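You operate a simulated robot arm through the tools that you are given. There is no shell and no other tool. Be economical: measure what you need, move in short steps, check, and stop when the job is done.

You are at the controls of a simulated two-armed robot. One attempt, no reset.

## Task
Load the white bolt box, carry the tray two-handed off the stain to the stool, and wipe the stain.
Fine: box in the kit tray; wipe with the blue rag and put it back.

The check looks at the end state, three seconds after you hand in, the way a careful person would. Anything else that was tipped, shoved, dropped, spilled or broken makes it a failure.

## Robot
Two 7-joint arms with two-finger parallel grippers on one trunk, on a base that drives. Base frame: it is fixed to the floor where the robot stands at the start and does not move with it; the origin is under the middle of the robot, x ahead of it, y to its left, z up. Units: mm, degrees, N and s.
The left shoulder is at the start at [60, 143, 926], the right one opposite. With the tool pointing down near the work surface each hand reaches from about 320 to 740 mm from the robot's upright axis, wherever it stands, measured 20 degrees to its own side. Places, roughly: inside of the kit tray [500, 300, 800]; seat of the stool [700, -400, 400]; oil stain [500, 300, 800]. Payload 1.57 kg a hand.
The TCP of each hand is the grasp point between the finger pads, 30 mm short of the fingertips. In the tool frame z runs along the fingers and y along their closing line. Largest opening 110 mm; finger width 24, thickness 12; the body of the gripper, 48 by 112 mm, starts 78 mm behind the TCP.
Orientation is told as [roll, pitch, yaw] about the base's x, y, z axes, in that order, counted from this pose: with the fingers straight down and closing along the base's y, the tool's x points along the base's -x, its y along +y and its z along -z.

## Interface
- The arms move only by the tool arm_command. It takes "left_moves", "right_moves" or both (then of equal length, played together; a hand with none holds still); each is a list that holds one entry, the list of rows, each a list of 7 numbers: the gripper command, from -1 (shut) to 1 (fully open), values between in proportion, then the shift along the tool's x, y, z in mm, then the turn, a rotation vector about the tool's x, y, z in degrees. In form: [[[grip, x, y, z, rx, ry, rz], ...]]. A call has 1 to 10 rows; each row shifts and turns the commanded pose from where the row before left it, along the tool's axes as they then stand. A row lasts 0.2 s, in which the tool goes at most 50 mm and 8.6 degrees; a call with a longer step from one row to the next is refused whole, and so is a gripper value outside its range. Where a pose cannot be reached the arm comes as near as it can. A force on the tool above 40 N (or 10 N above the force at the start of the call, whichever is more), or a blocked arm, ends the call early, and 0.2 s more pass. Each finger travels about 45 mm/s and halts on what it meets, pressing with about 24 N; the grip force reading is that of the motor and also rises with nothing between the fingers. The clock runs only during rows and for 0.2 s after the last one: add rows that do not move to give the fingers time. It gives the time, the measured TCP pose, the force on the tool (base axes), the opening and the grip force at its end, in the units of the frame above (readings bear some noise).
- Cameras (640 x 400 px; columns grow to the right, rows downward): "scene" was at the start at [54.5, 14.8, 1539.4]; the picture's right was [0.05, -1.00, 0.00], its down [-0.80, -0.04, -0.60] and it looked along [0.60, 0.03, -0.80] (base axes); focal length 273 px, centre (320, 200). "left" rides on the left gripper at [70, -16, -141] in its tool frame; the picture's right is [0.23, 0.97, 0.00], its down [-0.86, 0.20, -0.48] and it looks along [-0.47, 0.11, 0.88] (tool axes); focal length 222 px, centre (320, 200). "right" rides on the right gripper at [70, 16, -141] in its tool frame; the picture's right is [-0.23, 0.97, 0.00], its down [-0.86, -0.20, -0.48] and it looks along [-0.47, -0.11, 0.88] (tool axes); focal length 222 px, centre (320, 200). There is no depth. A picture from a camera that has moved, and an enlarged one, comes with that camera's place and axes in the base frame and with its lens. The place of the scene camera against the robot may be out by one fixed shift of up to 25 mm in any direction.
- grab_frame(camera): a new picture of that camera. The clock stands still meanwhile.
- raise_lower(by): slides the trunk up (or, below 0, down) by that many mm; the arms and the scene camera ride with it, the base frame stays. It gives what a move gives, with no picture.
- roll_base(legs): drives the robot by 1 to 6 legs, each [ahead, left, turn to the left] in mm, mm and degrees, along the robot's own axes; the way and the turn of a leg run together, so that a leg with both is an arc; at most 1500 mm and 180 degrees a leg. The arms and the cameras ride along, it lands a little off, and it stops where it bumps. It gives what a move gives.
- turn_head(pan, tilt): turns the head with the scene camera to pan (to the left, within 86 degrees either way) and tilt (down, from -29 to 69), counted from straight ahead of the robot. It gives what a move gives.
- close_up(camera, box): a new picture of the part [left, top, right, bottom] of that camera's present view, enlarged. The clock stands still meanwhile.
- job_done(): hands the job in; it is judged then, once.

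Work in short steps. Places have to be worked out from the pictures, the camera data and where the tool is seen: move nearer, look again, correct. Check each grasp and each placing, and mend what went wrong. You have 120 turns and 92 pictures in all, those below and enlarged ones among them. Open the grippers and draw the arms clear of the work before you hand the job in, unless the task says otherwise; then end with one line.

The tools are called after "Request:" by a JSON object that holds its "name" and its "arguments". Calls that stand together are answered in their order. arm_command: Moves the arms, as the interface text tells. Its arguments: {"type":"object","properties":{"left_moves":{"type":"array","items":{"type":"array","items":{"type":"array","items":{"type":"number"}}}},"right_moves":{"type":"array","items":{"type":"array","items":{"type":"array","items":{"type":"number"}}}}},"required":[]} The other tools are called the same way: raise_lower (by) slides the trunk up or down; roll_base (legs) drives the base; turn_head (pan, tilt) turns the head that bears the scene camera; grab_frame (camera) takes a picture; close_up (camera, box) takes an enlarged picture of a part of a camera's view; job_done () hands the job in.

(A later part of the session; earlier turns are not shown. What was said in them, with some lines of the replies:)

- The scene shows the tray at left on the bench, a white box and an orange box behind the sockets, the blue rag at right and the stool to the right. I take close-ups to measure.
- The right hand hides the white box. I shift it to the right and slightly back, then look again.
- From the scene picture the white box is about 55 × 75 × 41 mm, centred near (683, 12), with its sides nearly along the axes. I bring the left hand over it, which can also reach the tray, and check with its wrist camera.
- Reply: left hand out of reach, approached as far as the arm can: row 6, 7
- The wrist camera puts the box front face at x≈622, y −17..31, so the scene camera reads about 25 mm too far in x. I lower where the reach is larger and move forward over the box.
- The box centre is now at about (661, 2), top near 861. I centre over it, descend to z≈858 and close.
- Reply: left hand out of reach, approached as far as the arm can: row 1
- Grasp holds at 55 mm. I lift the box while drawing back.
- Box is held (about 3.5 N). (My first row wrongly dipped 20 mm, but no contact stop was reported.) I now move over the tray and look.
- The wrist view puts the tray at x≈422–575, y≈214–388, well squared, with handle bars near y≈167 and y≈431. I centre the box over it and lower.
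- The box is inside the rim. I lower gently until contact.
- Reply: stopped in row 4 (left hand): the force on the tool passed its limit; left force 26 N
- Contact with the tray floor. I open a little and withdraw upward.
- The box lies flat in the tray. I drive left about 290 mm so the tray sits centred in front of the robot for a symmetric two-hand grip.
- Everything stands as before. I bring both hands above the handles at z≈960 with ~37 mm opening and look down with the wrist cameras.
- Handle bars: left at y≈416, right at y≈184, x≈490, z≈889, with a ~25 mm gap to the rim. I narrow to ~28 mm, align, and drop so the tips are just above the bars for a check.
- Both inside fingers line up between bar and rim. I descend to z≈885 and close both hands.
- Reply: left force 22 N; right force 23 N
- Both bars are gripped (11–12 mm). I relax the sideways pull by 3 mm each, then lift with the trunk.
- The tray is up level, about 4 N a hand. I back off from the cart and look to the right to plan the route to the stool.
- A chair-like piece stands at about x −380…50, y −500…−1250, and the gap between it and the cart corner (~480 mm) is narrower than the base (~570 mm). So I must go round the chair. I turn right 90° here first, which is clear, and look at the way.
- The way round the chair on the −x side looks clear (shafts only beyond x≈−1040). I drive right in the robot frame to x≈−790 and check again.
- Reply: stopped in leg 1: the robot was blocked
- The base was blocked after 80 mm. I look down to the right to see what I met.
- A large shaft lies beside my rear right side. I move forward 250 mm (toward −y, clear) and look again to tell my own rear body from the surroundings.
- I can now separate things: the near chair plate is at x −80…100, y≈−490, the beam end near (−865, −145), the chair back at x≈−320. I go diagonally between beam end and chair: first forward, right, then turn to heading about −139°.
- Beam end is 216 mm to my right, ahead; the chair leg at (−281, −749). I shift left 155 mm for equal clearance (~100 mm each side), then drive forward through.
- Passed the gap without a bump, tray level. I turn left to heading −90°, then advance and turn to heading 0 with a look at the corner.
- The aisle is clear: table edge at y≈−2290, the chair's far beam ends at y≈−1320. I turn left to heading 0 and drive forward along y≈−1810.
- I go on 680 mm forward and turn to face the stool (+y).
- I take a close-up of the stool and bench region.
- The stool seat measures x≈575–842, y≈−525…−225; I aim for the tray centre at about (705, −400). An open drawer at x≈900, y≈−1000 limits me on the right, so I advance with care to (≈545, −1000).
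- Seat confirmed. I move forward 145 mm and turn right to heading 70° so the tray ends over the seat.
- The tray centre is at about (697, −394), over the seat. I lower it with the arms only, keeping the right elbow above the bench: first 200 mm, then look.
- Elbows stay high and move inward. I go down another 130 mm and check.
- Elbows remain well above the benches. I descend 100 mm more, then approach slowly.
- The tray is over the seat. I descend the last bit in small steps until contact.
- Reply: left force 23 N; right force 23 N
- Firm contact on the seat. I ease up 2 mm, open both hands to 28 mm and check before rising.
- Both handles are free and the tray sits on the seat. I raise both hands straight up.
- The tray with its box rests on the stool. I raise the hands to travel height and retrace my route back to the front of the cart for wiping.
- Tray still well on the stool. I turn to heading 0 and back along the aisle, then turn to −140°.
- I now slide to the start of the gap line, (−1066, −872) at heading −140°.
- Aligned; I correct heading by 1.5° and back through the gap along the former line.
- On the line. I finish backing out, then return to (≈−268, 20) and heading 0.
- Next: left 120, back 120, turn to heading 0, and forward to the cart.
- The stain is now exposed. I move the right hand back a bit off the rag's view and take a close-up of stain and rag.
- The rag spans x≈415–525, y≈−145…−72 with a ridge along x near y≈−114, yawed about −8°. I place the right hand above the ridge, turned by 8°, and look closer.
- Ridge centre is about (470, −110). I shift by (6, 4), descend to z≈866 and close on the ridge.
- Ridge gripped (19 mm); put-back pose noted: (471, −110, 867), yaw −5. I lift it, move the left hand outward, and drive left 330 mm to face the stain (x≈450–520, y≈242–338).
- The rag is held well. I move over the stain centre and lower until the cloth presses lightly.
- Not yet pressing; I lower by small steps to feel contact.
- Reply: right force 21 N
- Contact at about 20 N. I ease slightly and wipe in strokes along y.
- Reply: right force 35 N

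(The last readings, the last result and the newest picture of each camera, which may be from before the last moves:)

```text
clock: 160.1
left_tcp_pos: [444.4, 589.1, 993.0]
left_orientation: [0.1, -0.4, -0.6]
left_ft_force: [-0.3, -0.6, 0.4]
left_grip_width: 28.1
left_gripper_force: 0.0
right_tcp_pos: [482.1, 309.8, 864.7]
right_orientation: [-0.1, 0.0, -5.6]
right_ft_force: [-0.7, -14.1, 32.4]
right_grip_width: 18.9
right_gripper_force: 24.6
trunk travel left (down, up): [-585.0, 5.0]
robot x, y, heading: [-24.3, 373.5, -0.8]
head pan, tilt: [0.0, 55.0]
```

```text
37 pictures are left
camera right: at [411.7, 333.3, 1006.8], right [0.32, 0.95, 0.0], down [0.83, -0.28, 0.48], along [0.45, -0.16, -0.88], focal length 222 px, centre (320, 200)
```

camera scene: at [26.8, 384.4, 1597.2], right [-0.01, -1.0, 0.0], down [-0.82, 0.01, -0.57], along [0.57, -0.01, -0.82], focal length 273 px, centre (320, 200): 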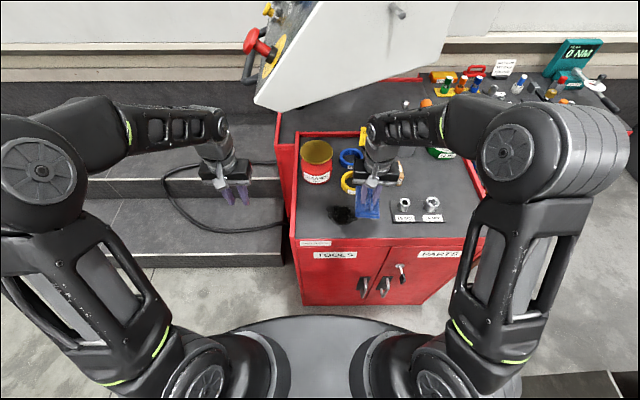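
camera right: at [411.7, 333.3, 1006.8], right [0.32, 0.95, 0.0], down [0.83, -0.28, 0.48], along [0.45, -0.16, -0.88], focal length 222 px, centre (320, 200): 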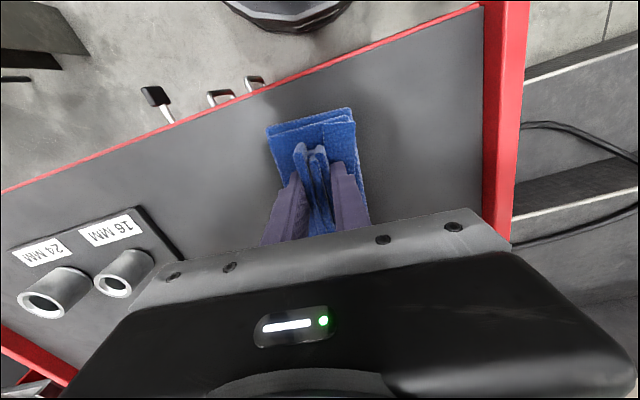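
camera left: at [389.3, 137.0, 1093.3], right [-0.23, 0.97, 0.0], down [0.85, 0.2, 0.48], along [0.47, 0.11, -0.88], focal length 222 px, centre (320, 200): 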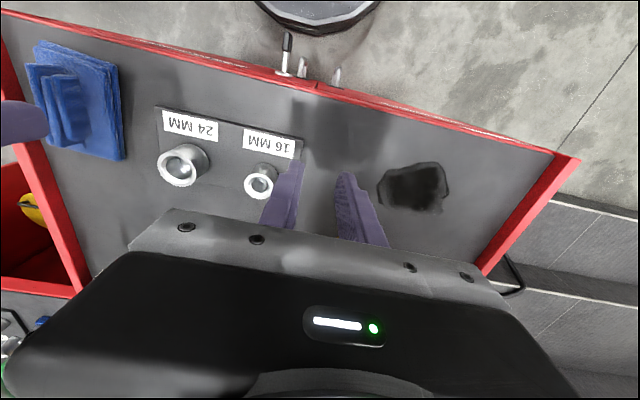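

The visible stain is going. I ease 1 mm and do further strokes with small x offsets.

Request:
{"name": "arm_command", "arguments": {"right_moves": [[[-1, 8, 15, -1, 0, 0, 0], [-1, 8, 12, 0, 0, 0, 0], [-1, 0, -20, 0, 0, 0, 0], [-1, 0, -22, 0, 0, 0, 0], [-1, 0, -22, 0, 0, 0, 0], [-1, 0, -22, 0, 0, 0, 0], [-1, -15, 0, 0, 0, 0, 0], [-1, -12, 20, 0, 0, 0, 0], [-1, 0, 22, 0, 0, 0, 0], [-1, 0, 22, 0, 0, 0, 0]]]}}

Request:
{"name": "arm_command", "arguments": {"right_moves": [[[-1, 0, 15, 0, 0, 0, 0], [-1, 5, -25, 0, 0, 0, 0], [-1, 0, -25, 0, 0, 0, 0], [-1, 0, 0, -20, 0, 0, 0], [-1, 0, 0, -35, 0, 0, 0], [-1, 0, 0, -35, 0, 0, 0], [-1, 0, -45, 0, 0, 0, 0], [-1, 0, -45, 0, 0, 0, 0], [-1, 0, 0, 0, 0, 0, 0]]]}}

Request:
{"name": "grab_frame", "arguments": {"camera": "right"}}

Request:
{"name": "close_up", "arguments": {"camera": "scene", "box": [280, 150, 460, 260]}}

```text
clock: 162.3
left_tcp_pos: [444.1, 588.9, 993.8]
left_orientation: [0.2, -0.4, -0.7]
left_ft_force: [0.7, 0.3, -0.9]
left_grip_width: 28.1
left_gripper_force: 0.0
right_tcp_pos: [492.6, 315.1, 866.6]
right_orientation: [-0.1, -0.1, -5.6]
right_ft_force: [0.4, -11.3, 26.1]
right_grip_width: 19.2
right_gripper_force: 24.3
trunk travel left (down, up): [-585.0, 5.0]
robot x, y, heading: [-28.1, 375.0, -0.8]
head pan, tilt: [0.0, 55.0]
```

```text
clock: 164.3
left_tcp_pos: [445.2, 589.6, 993.0]
left_orientation: [0.0, -0.2, -0.7]
left_ft_force: [-0.3, 0.2, -0.5]
left_grip_width: 28.1
left_gripper_force: 0.0
right_tcp_pos: [476.8, 190.6, 955.3]
right_orientation: [-0.2, 0.2, -5.5]
right_ft_force: [0.4, -0.1, -1.1]
right_grip_width: 19.3
right_gripper_force: 23.7
trunk travel left (down, up): [-585.0, 5.0]
robot x, y, heading: [-25.1, 372.7, -0.5]
head pan, tilt: [0.0, 55.0]
```

```text
36 pictures are left
camera right: at [408.1, 213.7, 1096.3], right [0.32, 0.95, 0.0], down [0.83, -0.28, 0.48], along [0.45, -0.15, -0.88], focal length 222 px, centre (320, 200)
```

right: 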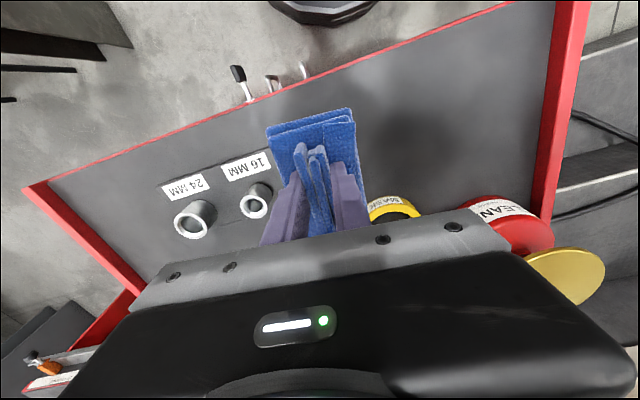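

```text
3.56 times, centred on (370, 205) of scene
camera zoom: at [26.9, 383.7, 1597.2], right [-0.01, -1.0, 0.0], down [-0.82, 0.01, -0.57], along [0.57, -0.01, -0.82], focal length 972 px, centre (142, 182)
```

zoom: 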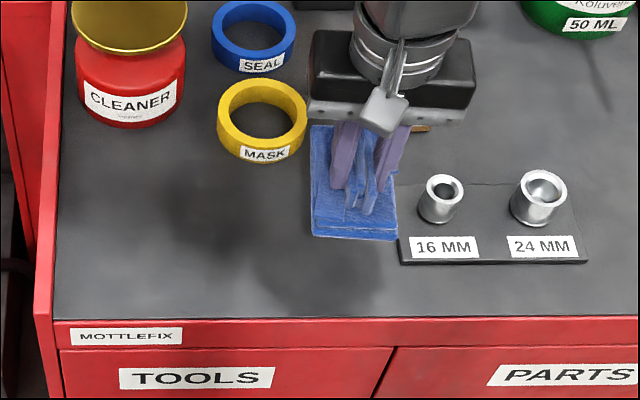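

The stain looks gone. I drive right 300 mm to bring the rag back over its place, and inspect the wiped area from there.

Request:
{"name": "roll_base", "arguments": {"legs": [[0, -300, 0.6]]}}

Request:
{"name": "grab_frame", "arguments": {"camera": "left"}}

Request:
{"name": "close_up", "arguments": {"camera": "scene", "box": [180, 160, 440, 280]}}

```text
clock: 166.3
left_tcp_pos: [441.5, 298.6, 992.1]
left_orientation: [0.1, -0.2, 0.1]
left_ft_force: [-0.2, -0.3, 0.2]
left_grip_width: 28.1
left_gripper_force: 0.1
right_tcp_pos: [479.3, -99.9, 955.0]
right_orientation: [-0.2, 0.1, -4.8]
right_ft_force: [0.1, 0.1, -1.2]
right_grip_width: 19.3
right_gripper_force: 24.5
trunk travel left (down, up): [-585.0, 5.0]
robot x, y, heading: [-29.3, 76.5, 0.0]
head pan, tilt: [0.0, 55.0]
```

```text
34 pictures are left
camera left: at [369.8, 283.2, 1133.8], right [-0.23, 0.97, 0.0], down [0.85, 0.2, 0.48], along [0.47, 0.11, -0.88], focal length 222 px, centre (320, 200)
```

left: 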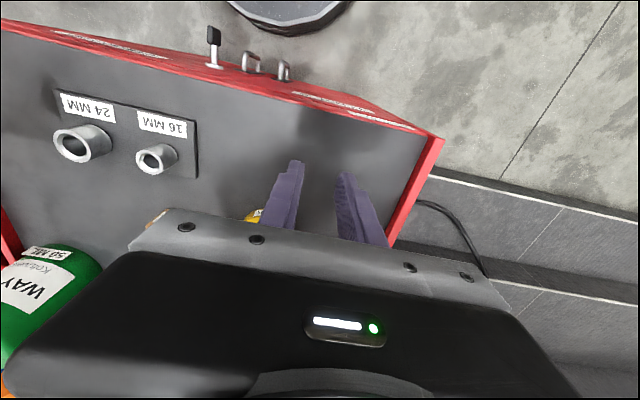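

```text
2.46 times, centred on (310, 220) of scene
camera zoom: at [25.7, 86.3, 1597.2], right [0.0, -1.0, 0.0], down [-0.82, 0.0, -0.57], along [0.57, 0.0, -0.82], focal length 673 px, centre (345, 151)
```

zoom: 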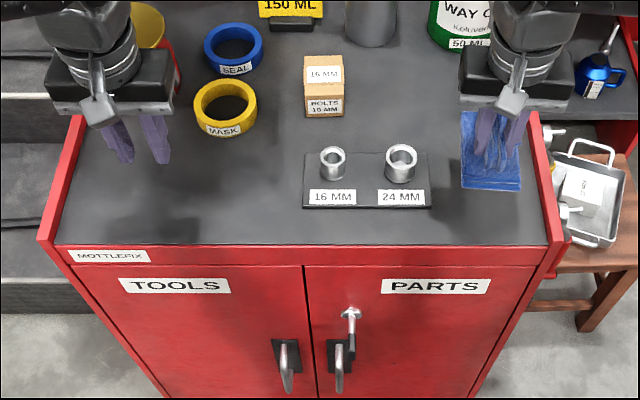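

The surface is clean. I put the rag down at its original pose.

Request:
{"name": "arm_command", "arguments": {"right_moves": [[[-1, 7.6, -10.7, 0, 0, 0, 0], [-1, 0, 0, 30, 0, 0, 0], [-1, 0, 0, 30, 0, 0, 0], [-1, 0, 0, 18, 0, 0, 0], [-1, 0, 0, 6, 0, 0, 0], [-1, 0, 0, 2, 0, 0, 0], [-1, 0, 0, 1, 0, 0, 0], [-1, 0, 0, 0, 0, 0, 0]]]}}

```text
clock: 168.2
left_tcp_pos: [441.8, 299.1, 992.6]
left_orientation: [0.0, -0.2, 0.1]
left_ft_force: [0.0, -0.3, -0.1]
left_grip_width: 28.1
left_gripper_force: 0.1
right_tcp_pos: [470.1, -108.8, 867.1]
right_orientation: [-0.1, 0.2, -4.8]
right_ft_force: [-0.4, -0.4, -0.7]
right_grip_width: 18.9
right_gripper_force: 24.0
trunk travel left (down, up): [-585.0, 5.0]
robot x, y, heading: [-28.2, 76.3, 0.2]
head pan, tilt: [0.0, 55.0]
```

Almost touching (≤1 mm). I lower 1 mm more, open to 44 mm, and rise.

Request:
{"name": "arm_command", "arguments": {"right_moves": [[[-1, 0, -1, 1, 0, 0, 0], [-0.6, 0, 0, 0, 0, 0, 0], [-0.2, 0, 0, 0, 0, 0, 0], [-0.2, 0, 0, 0, 0, 0, 0], [-0.2, 0, 0, -15, 0, 0, 0], [-0.2, 0, 0, -35, 0, 0, 0], [-0.2, 0, 0, -45, 0, 0, 0], [-0.2, 0, 0, -45, 0, 0, 0], [-0.2, 45, 0, 0, 0, 0, 0], [-0.2, 45, 0, 0, 0, 0, 0]]]}}

Request:
{"name": "arm_command", "arguments": {"left_moves": [[[0.2, 45, 0, -15, 0, 0, 0], [0.2, 45, 0, -15, 0, 0, 0], [0.2, 0, 0, 0, 0, 0, 0]]], "right_moves": [[[0.2, 0, 0, -20, 0, 0, 0], [0.2, 10, 0, -20, 0, 0, 0], [0.2, 0, 0, 0, 0, 0, 0]]]}}

Request:
{"name": "turn_head", "arguments": {"pan": -8, "tilt": 52}}

Request:
{"name": "grab_frame", "arguments": {"camera": "scene"}}

Request:
{"name": "close_up", "arguments": {"camera": "scene", "box": [180, 130, 460, 270]}}

```text
clock: 170.3
left_tcp_pos: [440.8, 300.0, 993.2]
left_orientation: [0.0, -0.3, 0.1]
left_ft_force: [0.2, 0.1, -0.5]
left_grip_width: 27.9
left_gripper_force: 0.0
right_tcp_pos: [378.2, -101.5, 1006.8]
right_orientation: [0.0, 0.0, -4.9]
right_ft_force: [-0.3, 0.1, 0.6]
right_grip_width: 44.0
right_gripper_force: 0.0
trunk travel left (down, up): [-585.0, 5.0]
robot x, y, heading: [-28.6, 76.6, 0.2]
head pan, tilt: [0.0, 55.0]
```

```text
clock: 171.2
left_tcp_pos: [350.6, 300.7, 1023.1]
left_orientation: [0.1, -0.2, 0.1]
left_ft_force: [0.8, 0.4, -0.1]
left_grip_width: 65.9
left_gripper_force: 0.0
right_tcp_pos: [370.7, -100.9, 1048.0]
right_orientation: [0.0, 0.2, -4.8]
right_ft_force: [0.2, 0.0, -0.2]
right_grip_width: 66.3
right_gripper_force: 0.0
trunk travel left (down, up): [-585.0, 5.0]
robot x, y, heading: [-27.0, 78.5, -0.0]
head pan, tilt: [0.0, 55.0]
```

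```text
clock: 171.8
left_tcp_pos: [349.7, 301.4, 1022.9]
left_orientation: [0.0, -0.3, 0.0]
left_ft_force: [0.4, -0.2, 0.6]
left_grip_width: 66.0
left_gripper_force: 0.1
right_tcp_pos: [371.3, -99.0, 1047.0]
right_orientation: [-0.1, 0.2, -4.7]
right_ft_force: [-0.7, 0.8, 0.8]
right_grip_width: 66.0
right_gripper_force: 0.1
trunk travel left (down, up): [-585.0, 5.0]
robot x, y, heading: [-26.4, 76.2, 0.2]
head pan, tilt: [-8.0, 52.0]
```

```text
32 pictures are left
camera scene: at [27.8, 77.2, 1601.1], right [-0.14, -0.99, 0.0], down [-0.78, 0.11, -0.62], along [0.61, -0.08, -0.79], focal length 273 px, centre (320, 200)
```

scene: 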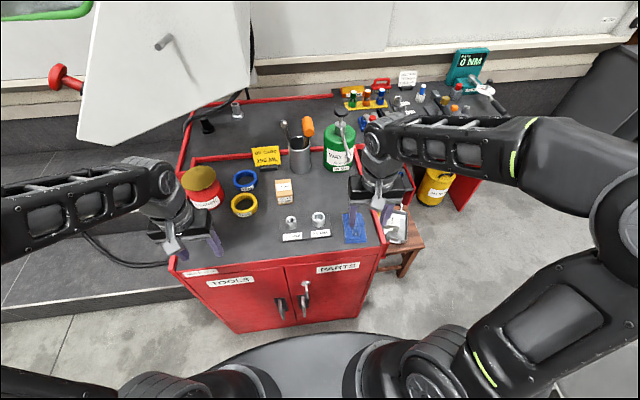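

```text
2.29 times, centred on (320, 200) of scene
camera zoom: at [27.8, 77.2, 1601.1], right [-0.14, -0.99, 0.0], down [-0.78, 0.11, -0.62], along [0.61, -0.08, -0.79], focal length 624 px, centre (320, 200)
```

zoom: 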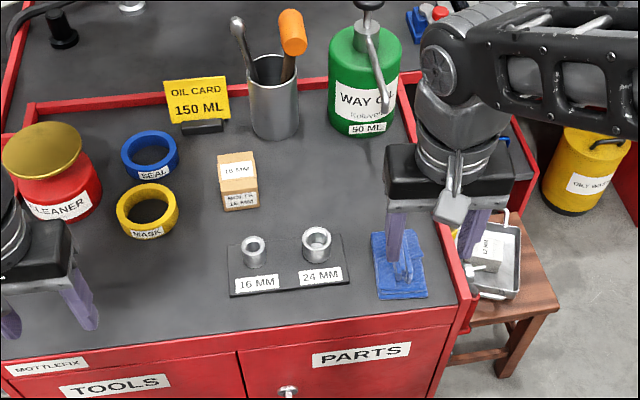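

The rag is back in place, the stain gone, the tray on the stool. I back the robot off 150 mm to clear the work and take a last look.

Request:
{"name": "roll_base", "arguments": {"legs": [[-150, 0, 0]]}}

Request:
{"name": "close_up", "arguments": {"camera": "scene", "box": [170, 80, 470, 250]}}

```text
clock: 173.2
left_tcp_pos: [195.1, 301.5, 1022.6]
left_orientation: [0.0, -0.3, 0.2]
left_ft_force: [-0.3, 0.3, 0.8]
left_grip_width: 66.0
left_gripper_force: 0.0
right_tcp_pos: [216.2, -101.2, 1047.2]
right_orientation: [-0.1, 0.1, -4.7]
right_ft_force: [0.2, -0.5, 0.4]
right_grip_width: 66.0
right_gripper_force: 0.0
trunk travel left (down, up): [-585.0, 5.0]
robot x, y, heading: [-179.5, 72.2, 0.2]
head pan, tilt: [-8.0, 52.0]
```

```text
2.13 times, centred on (320, 165) of scene
camera zoom: at [-127.5, 76.6, 1601.1], right [-0.13, -0.99, 0.0], down [-0.78, 0.11, -0.62], along [0.61, -0.08, -0.79], focal length 583 px, centre (320, 275)
```

zoom: 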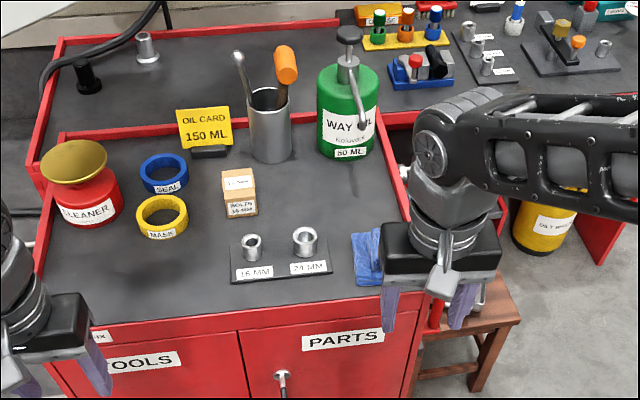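

One enlarged check of the wiped spot.

Request:
{"name": "close_up", "arguments": {"camera": "scene", "box": [190, 140, 290, 220]}}

```text
5.00 times, centred on (240, 180) of scene
camera zoom: at [-127.5, 76.6, 1601.1], right [-0.13, -0.99, 0.0], down [-0.78, 0.11, -0.62], along [0.61, -0.08, -0.79], focal length 1366 px, centre (720, 300)
```

zoom: 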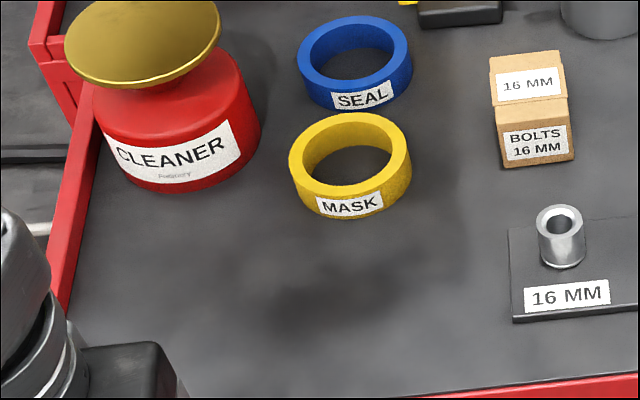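

A faint soft dark patch remains at the stain's place; it may be a residue. I return forward and left to inspect it with a wrist camera.

Request:
{"name": "roll_base", "arguments": {"legs": [[150, 0, 0]]}}

Request:
{"name": "close_up", "arguments": {"camera": "left", "box": [220, 40, 440, 240]}}

Request:
{"name": "turn_head", "arguments": {"pan": 25, "tilt": 58}}

Request:
{"name": "close_up", "arguments": {"camera": "scene", "box": [220, 100, 420, 260]}}

```text
clock: 174.6
left_tcp_pos: [346.4, 302.5, 1021.3]
left_orientation: [0.0, -0.2, 0.2]
left_ft_force: [0.0, 0.3, -0.8]
left_grip_width: 66.1
left_gripper_force: 0.0
right_tcp_pos: [368.2, -100.2, 1047.5]
right_orientation: [-0.1, 0.2, -4.8]
right_ft_force: [0.9, 0.1, -0.5]
right_grip_width: 66.0
right_gripper_force: 0.0
trunk travel left (down, up): [-585.0, 5.0]
robot x, y, heading: [-32.0, 79.6, 0.1]
head pan, tilt: [-8.0, 52.0]
```

```text
2.00 times, centred on (330, 140) of left
camera zoom: at [275.0, 286.0, 1163.1], right [-0.23, 0.97, 0.0], down [0.85, 0.2, 0.48], along [0.47, 0.11, -0.88], focal length 444 px, centre (300, 320)
```

zoom: 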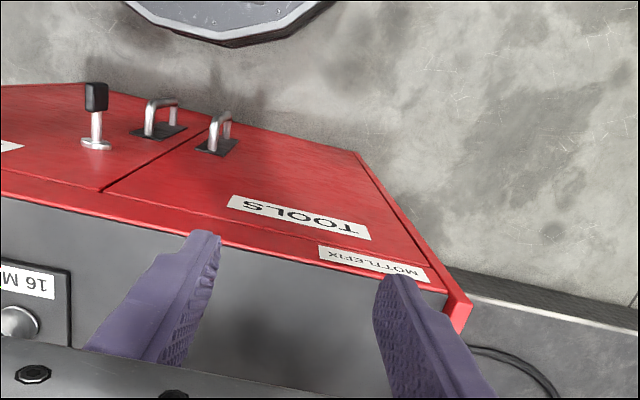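

```text
clock: 175.6
left_tcp_pos: [345.9, 302.3, 1021.7]
left_orientation: [-0.1, -0.4, 0.2]
left_ft_force: [0.4, 0.0, -0.1]
left_grip_width: 66.0
left_gripper_force: 0.0
right_tcp_pos: [366.0, -99.8, 1047.3]
right_orientation: [-0.1, 0.2, -4.7]
right_ft_force: [0.4, 0.2, 0.2]
right_grip_width: 66.1
right_gripper_force: 0.1
trunk travel left (down, up): [-585.0, 5.0]
robot x, y, heading: [-31.9, 80.3, 0.3]
head pan, tilt: [25.0, 58.0]
```

```text
2.50 times, centred on (320, 180) of scene
camera zoom: at [11.4, 116.7, 1593.5], right [0.43, -0.9, 0.0], down [-0.77, -0.36, -0.53], along [0.48, 0.23, -0.85], focal length 683 px, centre (320, 250)
```

zoom: 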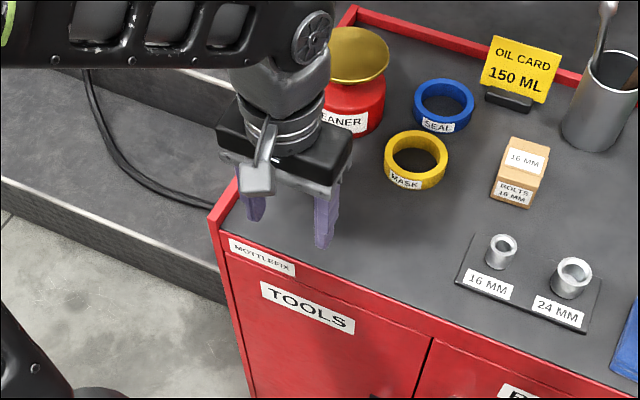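

The left hand's shadow confuses the view. I move the left hand far left and look at the bare spot.

Request:
{"name": "arm_command", "arguments": {"left_moves": [[[0.2, 0, 45, 0, 0, 0, 0], [0.2, 0, 45, 0, 0, 0, 0], [0.2, 0, 45, 0, 0, 0, 0], [0.2, 0, 45, 0, 0, 0, 0], [0.2, 0, 0, 0, 0, 0, 0]]]}}

Request:
{"name": "close_up", "arguments": {"camera": "scene", "box": [270, 120, 390, 220]}}

Request:
{"name": "close_up", "arguments": {"camera": "left", "box": [100, 60, 320, 230]}}

```text
clock: 176.8
left_tcp_pos: [343.5, 483.0, 1021.4]
left_orientation: [0.0, -0.3, 0.2]
left_ft_force: [0.2, 0.0, -0.2]
left_grip_width: 65.9
left_gripper_force: 0.0
right_tcp_pos: [366.3, -100.0, 1047.9]
right_orientation: [-0.1, 0.1, -4.8]
right_ft_force: [0.0, -0.4, 0.4]
right_grip_width: 65.9
right_gripper_force: 0.1
trunk travel left (down, up): [-585.0, 5.0]
robot x, y, heading: [-31.7, 77.2, 0.4]
head pan, tilt: [25.0, 58.0]
```

```text
4.00 times, centred on (330, 170) of scene
camera zoom: at [11.3, 116.4, 1593.5], right [0.43, -0.9, 0.0], down [-0.77, -0.36, -0.53], along [0.48, 0.23, -0.85], focal length 1093 px, centre (280, 320)
```

zoom: 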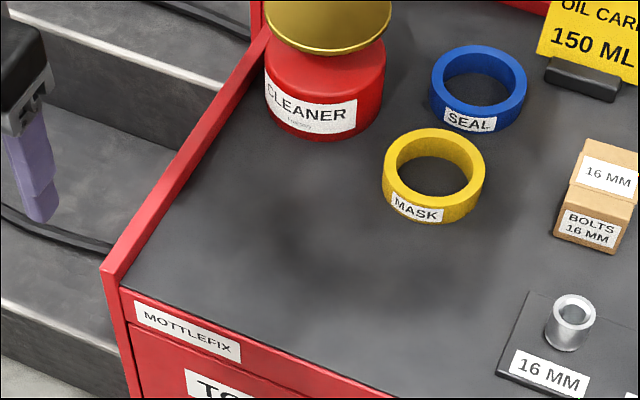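

```text
2.35 times, centred on (210, 145) of left
camera zoom: at [272.4, 466.8, 1163.0], right [-0.23, 0.97, 0.0], down [0.85, 0.2, 0.48], along [0.47, 0.11, -0.88], focal length 523 px, centre (579, 329)
```

zoom: 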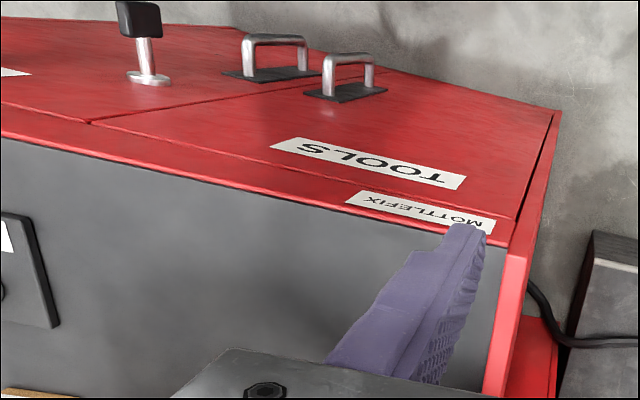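

The patch is very soft, perhaps an arm shadow. I drive left 300 mm: a shadow would move with me, a residue would not.

Request:
{"name": "roll_base", "arguments": {"legs": [[0, 320, 0]]}}

Request:
{"name": "turn_head", "arguments": {"pan": 0, "tilt": 58}}

Request:
{"name": "close_up", "arguments": {"camera": "scene", "box": [270, 140, 430, 260]}}

```text
clock: 178.9
left_tcp_pos: [343.1, 801.6, 1020.9]
left_orientation: [0.0, -0.4, 0.2]
left_ft_force: [0.0, -0.6, -0.2]
left_grip_width: 65.8
left_gripper_force: 0.0
right_tcp_pos: [364.8, 219.0, 1048.8]
right_orientation: [-0.2, 0.1, -4.8]
right_ft_force: [-0.1, 0.4, 0.1]
right_grip_width: 65.9
right_gripper_force: 0.0
trunk travel left (down, up): [-585.0, 5.0]
robot x, y, heading: [-33.0, 393.0, 0.4]
head pan, tilt: [25.0, 58.0]
```

```text
clock: 179.8
left_tcp_pos: [343.8, 801.1, 1021.8]
left_orientation: [0.0, -0.2, 0.1]
left_ft_force: [0.1, 0.6, -0.5]
left_grip_width: 65.9
left_gripper_force: 0.1
right_tcp_pos: [366.0, 217.4, 1047.3]
right_orientation: [-0.1, 0.1, -4.8]
right_ft_force: [-0.9, 0.5, -0.5]
right_grip_width: 65.9
right_gripper_force: 0.2
trunk travel left (down, up): [-585.0, 5.0]
robot x, y, heading: [-33.3, 396.8, -0.1]
head pan, tilt: [0.0, 58.0]
```

```text
3.33 times, centred on (350, 200) of scene
camera zoom: at [16.7, 406.7, 1593.5], right [0.0, -1.0, 0.0], down [-0.85, 0.0, -0.53], along [0.53, 0.0, -0.85], focal length 911 px, centre (220, 200)
```

zoom: 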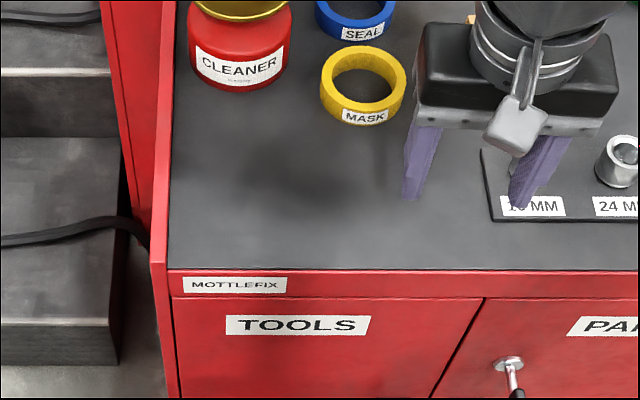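

The smudge stays fixed near (520, 323), so it may be a faint residue. I go back for the rag and wipe again with wider coverage.

Request:
{"name": "roll_base", "arguments": {"legs": [[0, -318, 0]]}}

Request:
{"name": "arm_command", "arguments": {"right_moves": [[[-0.2, -34, 0, 10, 0, 0, 0], [-0.2, -34, -4, 20, 0, 0, 0], [-0.2, -35, -4, 20, 0, 0, 0], [-0.2, 0, 0, 40, 0, 0, 0], [-0.2, 0, 0, 25, 0, 0, 0], [-0.2, 0, 0, 0, 0, 0, 0]]]}}

Request:
{"name": "close_up", "arguments": {"camera": "right", "box": [220, 60, 420, 260]}}

```text
clock: 181.9
left_tcp_pos: [345.3, 478.7, 1021.8]
left_orientation: [0.1, -0.3, 0.1]
left_ft_force: [-0.8, -1.3, 0.5]
left_grip_width: 66.0
left_gripper_force: 0.0
right_tcp_pos: [366.7, -103.1, 1046.8]
right_orientation: [-0.1, 0.2, -4.7]
right_ft_force: [-0.6, -0.3, -0.1]
right_grip_width: 66.1
right_gripper_force: 0.0
trunk travel left (down, up): [-585.0, 5.0]
robot x, y, heading: [-31.3, 68.9, 0.1]
head pan, tilt: [0.0, 58.0]
```

```text
clock: 183.3
left_tcp_pos: [343.2, 478.7, 1022.8]
left_orientation: [0.0, -0.2, 0.3]
left_ft_force: [-0.3, -0.4, 0.3]
left_grip_width: 66.1
left_gripper_force: 0.0
right_tcp_pos: [470.9, -120.8, 934.0]
right_orientation: [-0.2, 0.1, -4.7]
right_ft_force: [-0.5, 1.2, -0.5]
right_grip_width: 44.1
right_gripper_force: 0.1
trunk travel left (down, up): [-585.0, 5.0]
robot x, y, heading: [-33.0, 71.4, 0.3]
head pan, tilt: [0.0, 58.0]
```

```text
2.00 times, centred on (320, 160) of right
camera zoom: at [400.6, -98.1, 1074.8], right [0.31, 0.95, 0.0], down [0.84, -0.27, 0.48], along [0.45, -0.15, -0.88], focal length 444 px, centre (320, 280)
```

zoom: 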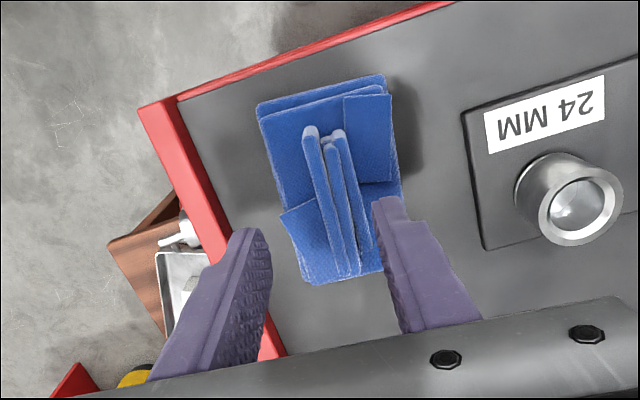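

The rag lies as before; ridge centre at about (472, −111). I shift +10 mm in y, descend, close and lift.

Request:
{"name": "arm_command", "arguments": {"right_moves": [[[-0.2, 0, 10, 0, 0, 0, 0], [-0.2, 0, 0, 35, 0, 0, 0], [-0.2, 0, 0, 28, 0, 0, 0], [-0.2, 0, 0, 4, 0, 0, 0], [-0.6, 0, 0, 0, 0, 0, 0], [-1, 0, 0, 0, 0, 0, 0], [-1, 0, 0, 0, 0, 0, 0], [-1, 0, 0, 0, 0, 0, 0]]]}}

Request:
{"name": "arm_command", "arguments": {"right_moves": [[[-1, 0, 0, -15, 0, 0, 0], [-1, 0, 0, -25, 0, 0, 0], [-1, 0, 0, -25, 0, 0, 0], [-1, 0, 0, -25, 0, 0, 0], [-1, 0, 0, 0, 0, 0, 0]]]}}

Request:
{"name": "roll_base", "arguments": {"legs": [[0, 335, 0]]}}

```text
clock: 185.2
left_tcp_pos: [342.8, 479.3, 1023.4]
left_orientation: [0.0, -0.4, 0.2]
left_ft_force: [0.0, -0.3, -0.2]
left_grip_width: 66.0
left_gripper_force: 0.1
right_tcp_pos: [467.9, -110.6, 865.4]
right_orientation: [0.0, 0.0, -4.7]
right_ft_force: [1.6, -3.8, 17.1]
right_grip_width: 19.3
right_gripper_force: 24.2
trunk travel left (down, up): [-585.0, 5.0]
robot x, y, heading: [-34.0, 74.5, 0.5]
head pan, tilt: [0.0, 58.0]
```

```text
clock: 186.3
left_tcp_pos: [344.0, 479.1, 1021.6]
left_orientation: [-0.1, -0.3, 0.2]
left_ft_force: [0.8, 1.3, -0.8]
left_grip_width: 65.9
left_gripper_force: 0.0
right_tcp_pos: [469.1, -109.3, 954.6]
right_orientation: [-0.1, 0.2, -4.7]
right_ft_force: [-0.1, 0.8, -0.8]
right_grip_width: 18.9
right_gripper_force: 23.7
trunk travel left (down, up): [-585.0, 5.0]
robot x, y, heading: [-29.6, 70.3, 0.7]
head pan, tilt: [0.0, 58.0]
```

```text
clock: 188.6
left_tcp_pos: [339.6, 815.7, 1021.8]
left_orientation: [0.0, -0.4, 0.5]
left_ft_force: [0.2, 0.5, -0.5]
left_grip_width: 66.0
left_gripper_force: 0.1
right_tcp_pos: [466.7, 227.6, 955.2]
right_orientation: [-0.2, 0.0, -4.4]
right_ft_force: [-0.1, -0.1, -0.6]
right_grip_width: 19.0
right_gripper_force: 23.8
trunk travel left (down, up): [-585.0, 5.0]
robot x, y, heading: [-35.6, 407.6, 0.4]
head pan, tilt: [0.0, 58.0]
```

Rag is held. I move over (490, 325) and press down.

Request:
{"name": "arm_command", "arguments": {"right_moves": [[[-1, -5, 33, 0, 0, 0, 0], [-1, -5, 33, 0, 0, 0, 0], [-1, -5, 32, 0, 0, 0, 0], [-1, 0, 0, 35, 0, 0, 0], [-1, 0, 0, 35, 0, 0, 0], [-1, 0, 0, 16, 0, 0, 0], [-1, 0, 0, 2, 0, 0, 0], [-1, 0, 0, 1, 0, 0, 0], [-1, 0, 0, 0, 0, 0, 0]]]}}

```text
clock: 190.6
left_tcp_pos: [339.1, 814.6, 1022.0]
left_orientation: [-0.1, -0.3, 0.5]
left_ft_force: [0.1, 0.0, -0.1]
left_grip_width: 65.8
left_gripper_force: 0.1
right_tcp_pos: [490.5, 322.8, 866.5]
right_orientation: [-0.1, 0.1, -4.4]
right_ft_force: [1.3, -0.2, 2.4]
right_grip_width: 19.2
right_gripper_force: 23.6
trunk travel left (down, up): [-585.0, 5.0]
robot x, y, heading: [-36.6, 403.9, 0.4]
head pan, tilt: [0.0, 58.0]
```

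Light contact. I press 1.5 mm more and stroke over y≈250–350 at two x offsets.

Request:
{"name": "arm_command", "arguments": {"right_moves": [[[-1, 0, 10, 1.5, 0, 0, 0], [-1, 0, 18, 0, 0, 0, 0], [-1, 0, -22, 0, 0, 0, 0], [-1, 0, -22, 0, 0, 0, 0], [-1, 0, -22, 0, 0, 0, 0], [-1, 0, -22, 0, 0, 0, 0], [-1, 15, 0, 0, 0, 0, 0], [-1, 0, 22, 0, 0, 0, 0], [-1, 0, 22, 0, 0, 0, 0], [-1, 0, 22, 0, 0, 0, 0]]]}}

Request:
{"name": "arm_command", "arguments": {"right_moves": [[[-1, 0, 22, 0, 0, 0, 0], [-1, 15, 0, 0, 0, 0, 0], [-1, 0, -22, 0, 0, 0, 0], [-1, 0, -22, 0, 0, 0, 0], [-1, 0, -22, 0, 0, 0, 0], [-1, 0, -22, 0, 0, 0, 0], [-1, -25, 0, 0, 0, 0, 0], [-1, -10, 22, 0, 0, 0, 0], [-1, 0, 22, 0, 0, 0, 0], [-1, 0, 22, 0, 0, 0, 0]]]}}

Request:
{"name": "arm_command", "arguments": {"right_moves": [[[-1, 0, 15, 0, 0, 0, 0], [-1, 0, -22, 0, 0, 0, 0], [-1, 0, -22, 0, 0, 0, 0], [-1, 0, -22, 0, 0, 0, 0], [-1, 0, 0, -20, 0, 0, 0], [-1, 0, 0, -35, 0, 0, 0], [-1, 0, 0, -35, 0, 0, 0], [-1, 0, -45, 0, 0, 0, 0], [-1, 0, -45, 0, 0, 0, 0], [-1, 0, 0, 0, 0, 0, 0]]]}}

Request:
{"name": "close_up", "arguments": {"camera": "scene", "box": [270, 140, 430, 260]}}

```text
clock: 192.8
left_tcp_pos: [336.2, 813.4, 1021.8]
left_orientation: [0.0, -0.4, 0.5]
left_ft_force: [0.4, 0.0, -1.1]
left_grip_width: 66.2
left_gripper_force: 0.1
right_tcp_pos: [472.8, 329.5, 866.3]
right_orientation: [-0.3, 0.0, -4.4]
right_ft_force: [-1.5, -15.3, 35.1]
right_grip_width: 19.2
right_gripper_force: 24.0
trunk travel left (down, up): [-585.0, 5.0]
robot x, y, heading: [-35.0, 404.6, 0.6]
head pan, tilt: [0.0, 58.0]
```

```text
clock: 194.9
left_tcp_pos: [337.7, 814.0, 1022.8]
left_orientation: [0.0, -0.5, 0.5]
left_ft_force: [0.3, -0.1, 0.2]
left_grip_width: 66.1
left_gripper_force: 0.1
right_tcp_pos: [494.4, 326.9, 864.3]
right_orientation: [-0.1, -0.2, -4.5]
right_ft_force: [0.7, -16.2, 35.9]
right_grip_width: 19.2
right_gripper_force: 23.8
trunk travel left (down, up): [-585.0, 5.0]
robot x, y, heading: [-34.2, 404.4, 0.8]
head pan, tilt: [0.0, 58.0]
```

```text
clock: 197.2
left_tcp_pos: [339.7, 815.6, 1021.9]
left_orientation: [0.1, -0.3, 0.6]
left_ft_force: [-0.2, 0.4, 0.1]
left_grip_width: 66.0
left_gripper_force: 0.0
right_tcp_pos: [484.9, 187.1, 953.6]
right_orientation: [-0.2, 0.2, -4.4]
right_ft_force: [-0.8, 0.2, -0.2]
right_grip_width: 19.3
right_gripper_force: 24.3
trunk travel left (down, up): [-585.0, 5.0]
robot x, y, heading: [-33.8, 403.9, 0.5]
head pan, tilt: [0.0, 58.0]
```

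```text
3.33 times, centred on (350, 200) of scene
camera zoom: at [15.8, 418.3, 1593.5], right [0.01, -1.0, 0.0], down [-0.85, -0.01, -0.53], along [0.53, 0.01, -0.85], focal length 911 px, centre (220, 200)
```

zoom: 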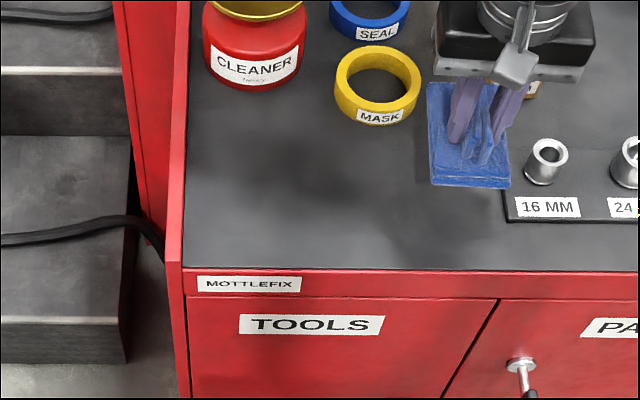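

The soft patch did not change at all under the second wiping, so it is the bench's own mottling, not oil. I take the rag back to its place.

Request:
{"name": "roll_base", "arguments": {"legs": [[0, -290, -0.5]]}}

```text
clock: 199.2
left_tcp_pos: [342.8, 520.8, 1022.4]
left_orientation: [0.0, -0.3, 0.3]
left_ft_force: [-0.3, 0.2, -0.1]
left_grip_width: 66.1
left_gripper_force: 0.1
right_tcp_pos: [486.4, -105.4, 954.7]
right_orientation: [-0.1, 0.3, -4.8]
right_ft_force: [0.7, -0.6, -0.8]
right_grip_width: 19.2
right_gripper_force: 24.4
trunk travel left (down, up): [-585.0, 5.0]
robot x, y, heading: [-29.7, 117.9, 0.2]
head pan, tilt: [0.0, 58.0]
```

I align with the rag's place and lower it.

Request:
{"name": "arm_command", "arguments": {"right_moves": [[[-1, 17.5, -6.5, 0, 0, 0, 0], [-1, 0, 0, 35, 0, 0, 0], [-1, 0, 0, 35, 0, 0, 0], [-1, 0, 0, 15, 0, 0, 0], [-1, 0, 0, 2, 0, 0, 0], [-1, 0, 0, 1, 0, 0, 0], [-1, 0, 0, 0, 0, 0, 0]]]}}

```text
clock: 200.8
left_tcp_pos: [343.3, 523.1, 1021.8]
left_orientation: [0.1, -0.4, 0.4]
left_ft_force: [0.8, -0.7, -0.8]
left_grip_width: 65.9
left_gripper_force: 0.0
right_tcp_pos: [468.0, -110.0, 866.7]
right_orientation: [0.0, 0.1, -4.7]
right_ft_force: [-1.7, 0.3, 2.0]
right_grip_width: 19.4
right_gripper_force: 23.9
trunk travel left (down, up): [-585.0, 5.0]
robot x, y, heading: [-34.2, 116.4, 0.0]
head pan, tilt: [0.0, 58.0]
```

Just touching. I release, rise, draw back, and back the base off for a final view.

Request:
{"name": "arm_command", "arguments": {"right_moves": [[[-0.6, 0, 0, 0, 0, 0, 0], [-0.2, 0, 0, 0, 0, 0, 0], [-0.2, 0, 0, 0, 0, 0, 0], [-0.2, 0, 0, -15, 0, 0, 0], [-0.2, 0, 0, -35, 0, 0, 0], [-0.2, 0, 0, -45, 0, 0, 0], [-0.2, 0, 0, -45, 0, 0, 0], [0.2, 40, 0, -20, 0, 0, 0], [0.2, 40, 0, -20, 0, 0, 0], [0.2, 0, 0, 0, 0, 0, 0]]]}}

Request:
{"name": "roll_base", "arguments": {"legs": [[-120, 0, 0]]}}

Request:
{"name": "turn_head", "arguments": {"pan": -15, "tilt": 45}}

Request:
{"name": "close_up", "arguments": {"camera": "scene", "box": [140, 90, 460, 290]}}

Request:
{"name": "close_up", "arguments": {"camera": "right", "box": [180, 60, 460, 260]}}

```text
clock: 202.9
left_tcp_pos: [343.4, 523.6, 1021.1]
left_orientation: [0.1, -0.2, 0.3]
left_ft_force: [0.2, 0.4, -0.4]
left_grip_width: 66.2
left_gripper_force: 0.0
right_tcp_pos: [387.5, -102.0, 1047.2]
right_orientation: [-0.1, 0.2, -4.5]
right_ft_force: [0.3, 0.1, 0.3]
right_grip_width: 66.1
right_gripper_force: 0.0
trunk travel left (down, up): [-585.0, 5.0]
robot x, y, heading: [-35.0, 115.2, 0.1]
head pan, tilt: [0.0, 58.0]
```

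```text
clock: 204.2
left_tcp_pos: [221.5, 522.3, 1022.8]
left_orientation: [0.0, -0.3, 0.3]
left_ft_force: [-0.3, 1.0, 0.5]
left_grip_width: 65.7
left_gripper_force: 0.0
right_tcp_pos: [264.5, -102.6, 1047.7]
right_orientation: [-0.1, 0.0, -4.7]
right_ft_force: [0.2, 0.5, 0.0]
right_grip_width: 65.8
right_gripper_force: 0.0
trunk travel left (down, up): [-585.0, 5.0]
robot x, y, heading: [-151.9, 115.3, 0.1]
head pan, tilt: [0.0, 58.0]
```

```text
clock: 205.0
left_tcp_pos: [222.6, 522.6, 1021.1]
left_orientation: [0.0, -0.3, 0.2]
left_ft_force: [-0.2, 0.0, 0.2]
left_grip_width: 65.9
left_gripper_force: 0.1
right_tcp_pos: [267.0, -103.5, 1045.4]
right_orientation: [-0.1, 0.1, -4.7]
right_ft_force: [-0.4, 0.5, 1.1]
right_grip_width: 66.3
right_gripper_force: 0.1
trunk travel left (down, up): [-585.0, 5.0]
robot x, y, heading: [-154.4, 119.0, 0.5]
head pan, tilt: [-15.0, 45.0]
```

```text
2.00 times, centred on (300, 190) of scene
camera zoom: at [-93.8, 105.9, 1610.6], right [-0.25, -0.97, 0.0], down [-0.68, 0.18, -0.71], along [0.68, -0.18, -0.71], focal length 546 px, centre (360, 220)
```

zoom: 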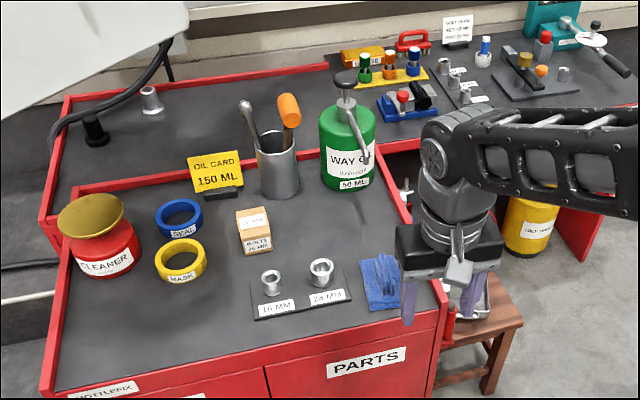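

```text
2.00 times, centred on (320, 160) of right
camera zoom: at [196.1, -81.0, 1187.5], right [0.31, 0.95, 0.0], down [0.84, -0.27, 0.48], along [0.45, -0.15, -0.88], focal length 444 px, centre (320, 280)
```

zoom: 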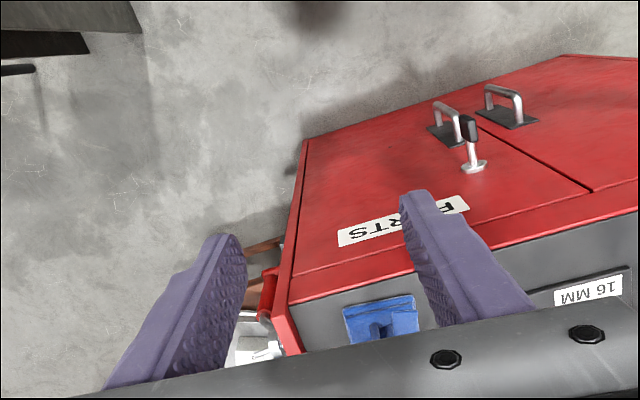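

All is in place: the rag is back, the bench is clean, the loaded tray is on the stool, and the arms are clear with the grippers open. I hand in.

Request:
{"name": "job_done", "arguments": {}}

```text
The job is handed in.
```

The job is handed in: the white bolt box is in the kit tray, the tray was carried two-handed to the stool, the oil stain is wiped away, and the blue rag is back in its place. A faint soft dark patch remains near the stain spot. A second wipe did not change it, so I took it to be the bench surface rather than oil. While driving, the base bumped once, probably into a large steel shaft on the floor; the robot stopped at once, and I did not see the shaft move.
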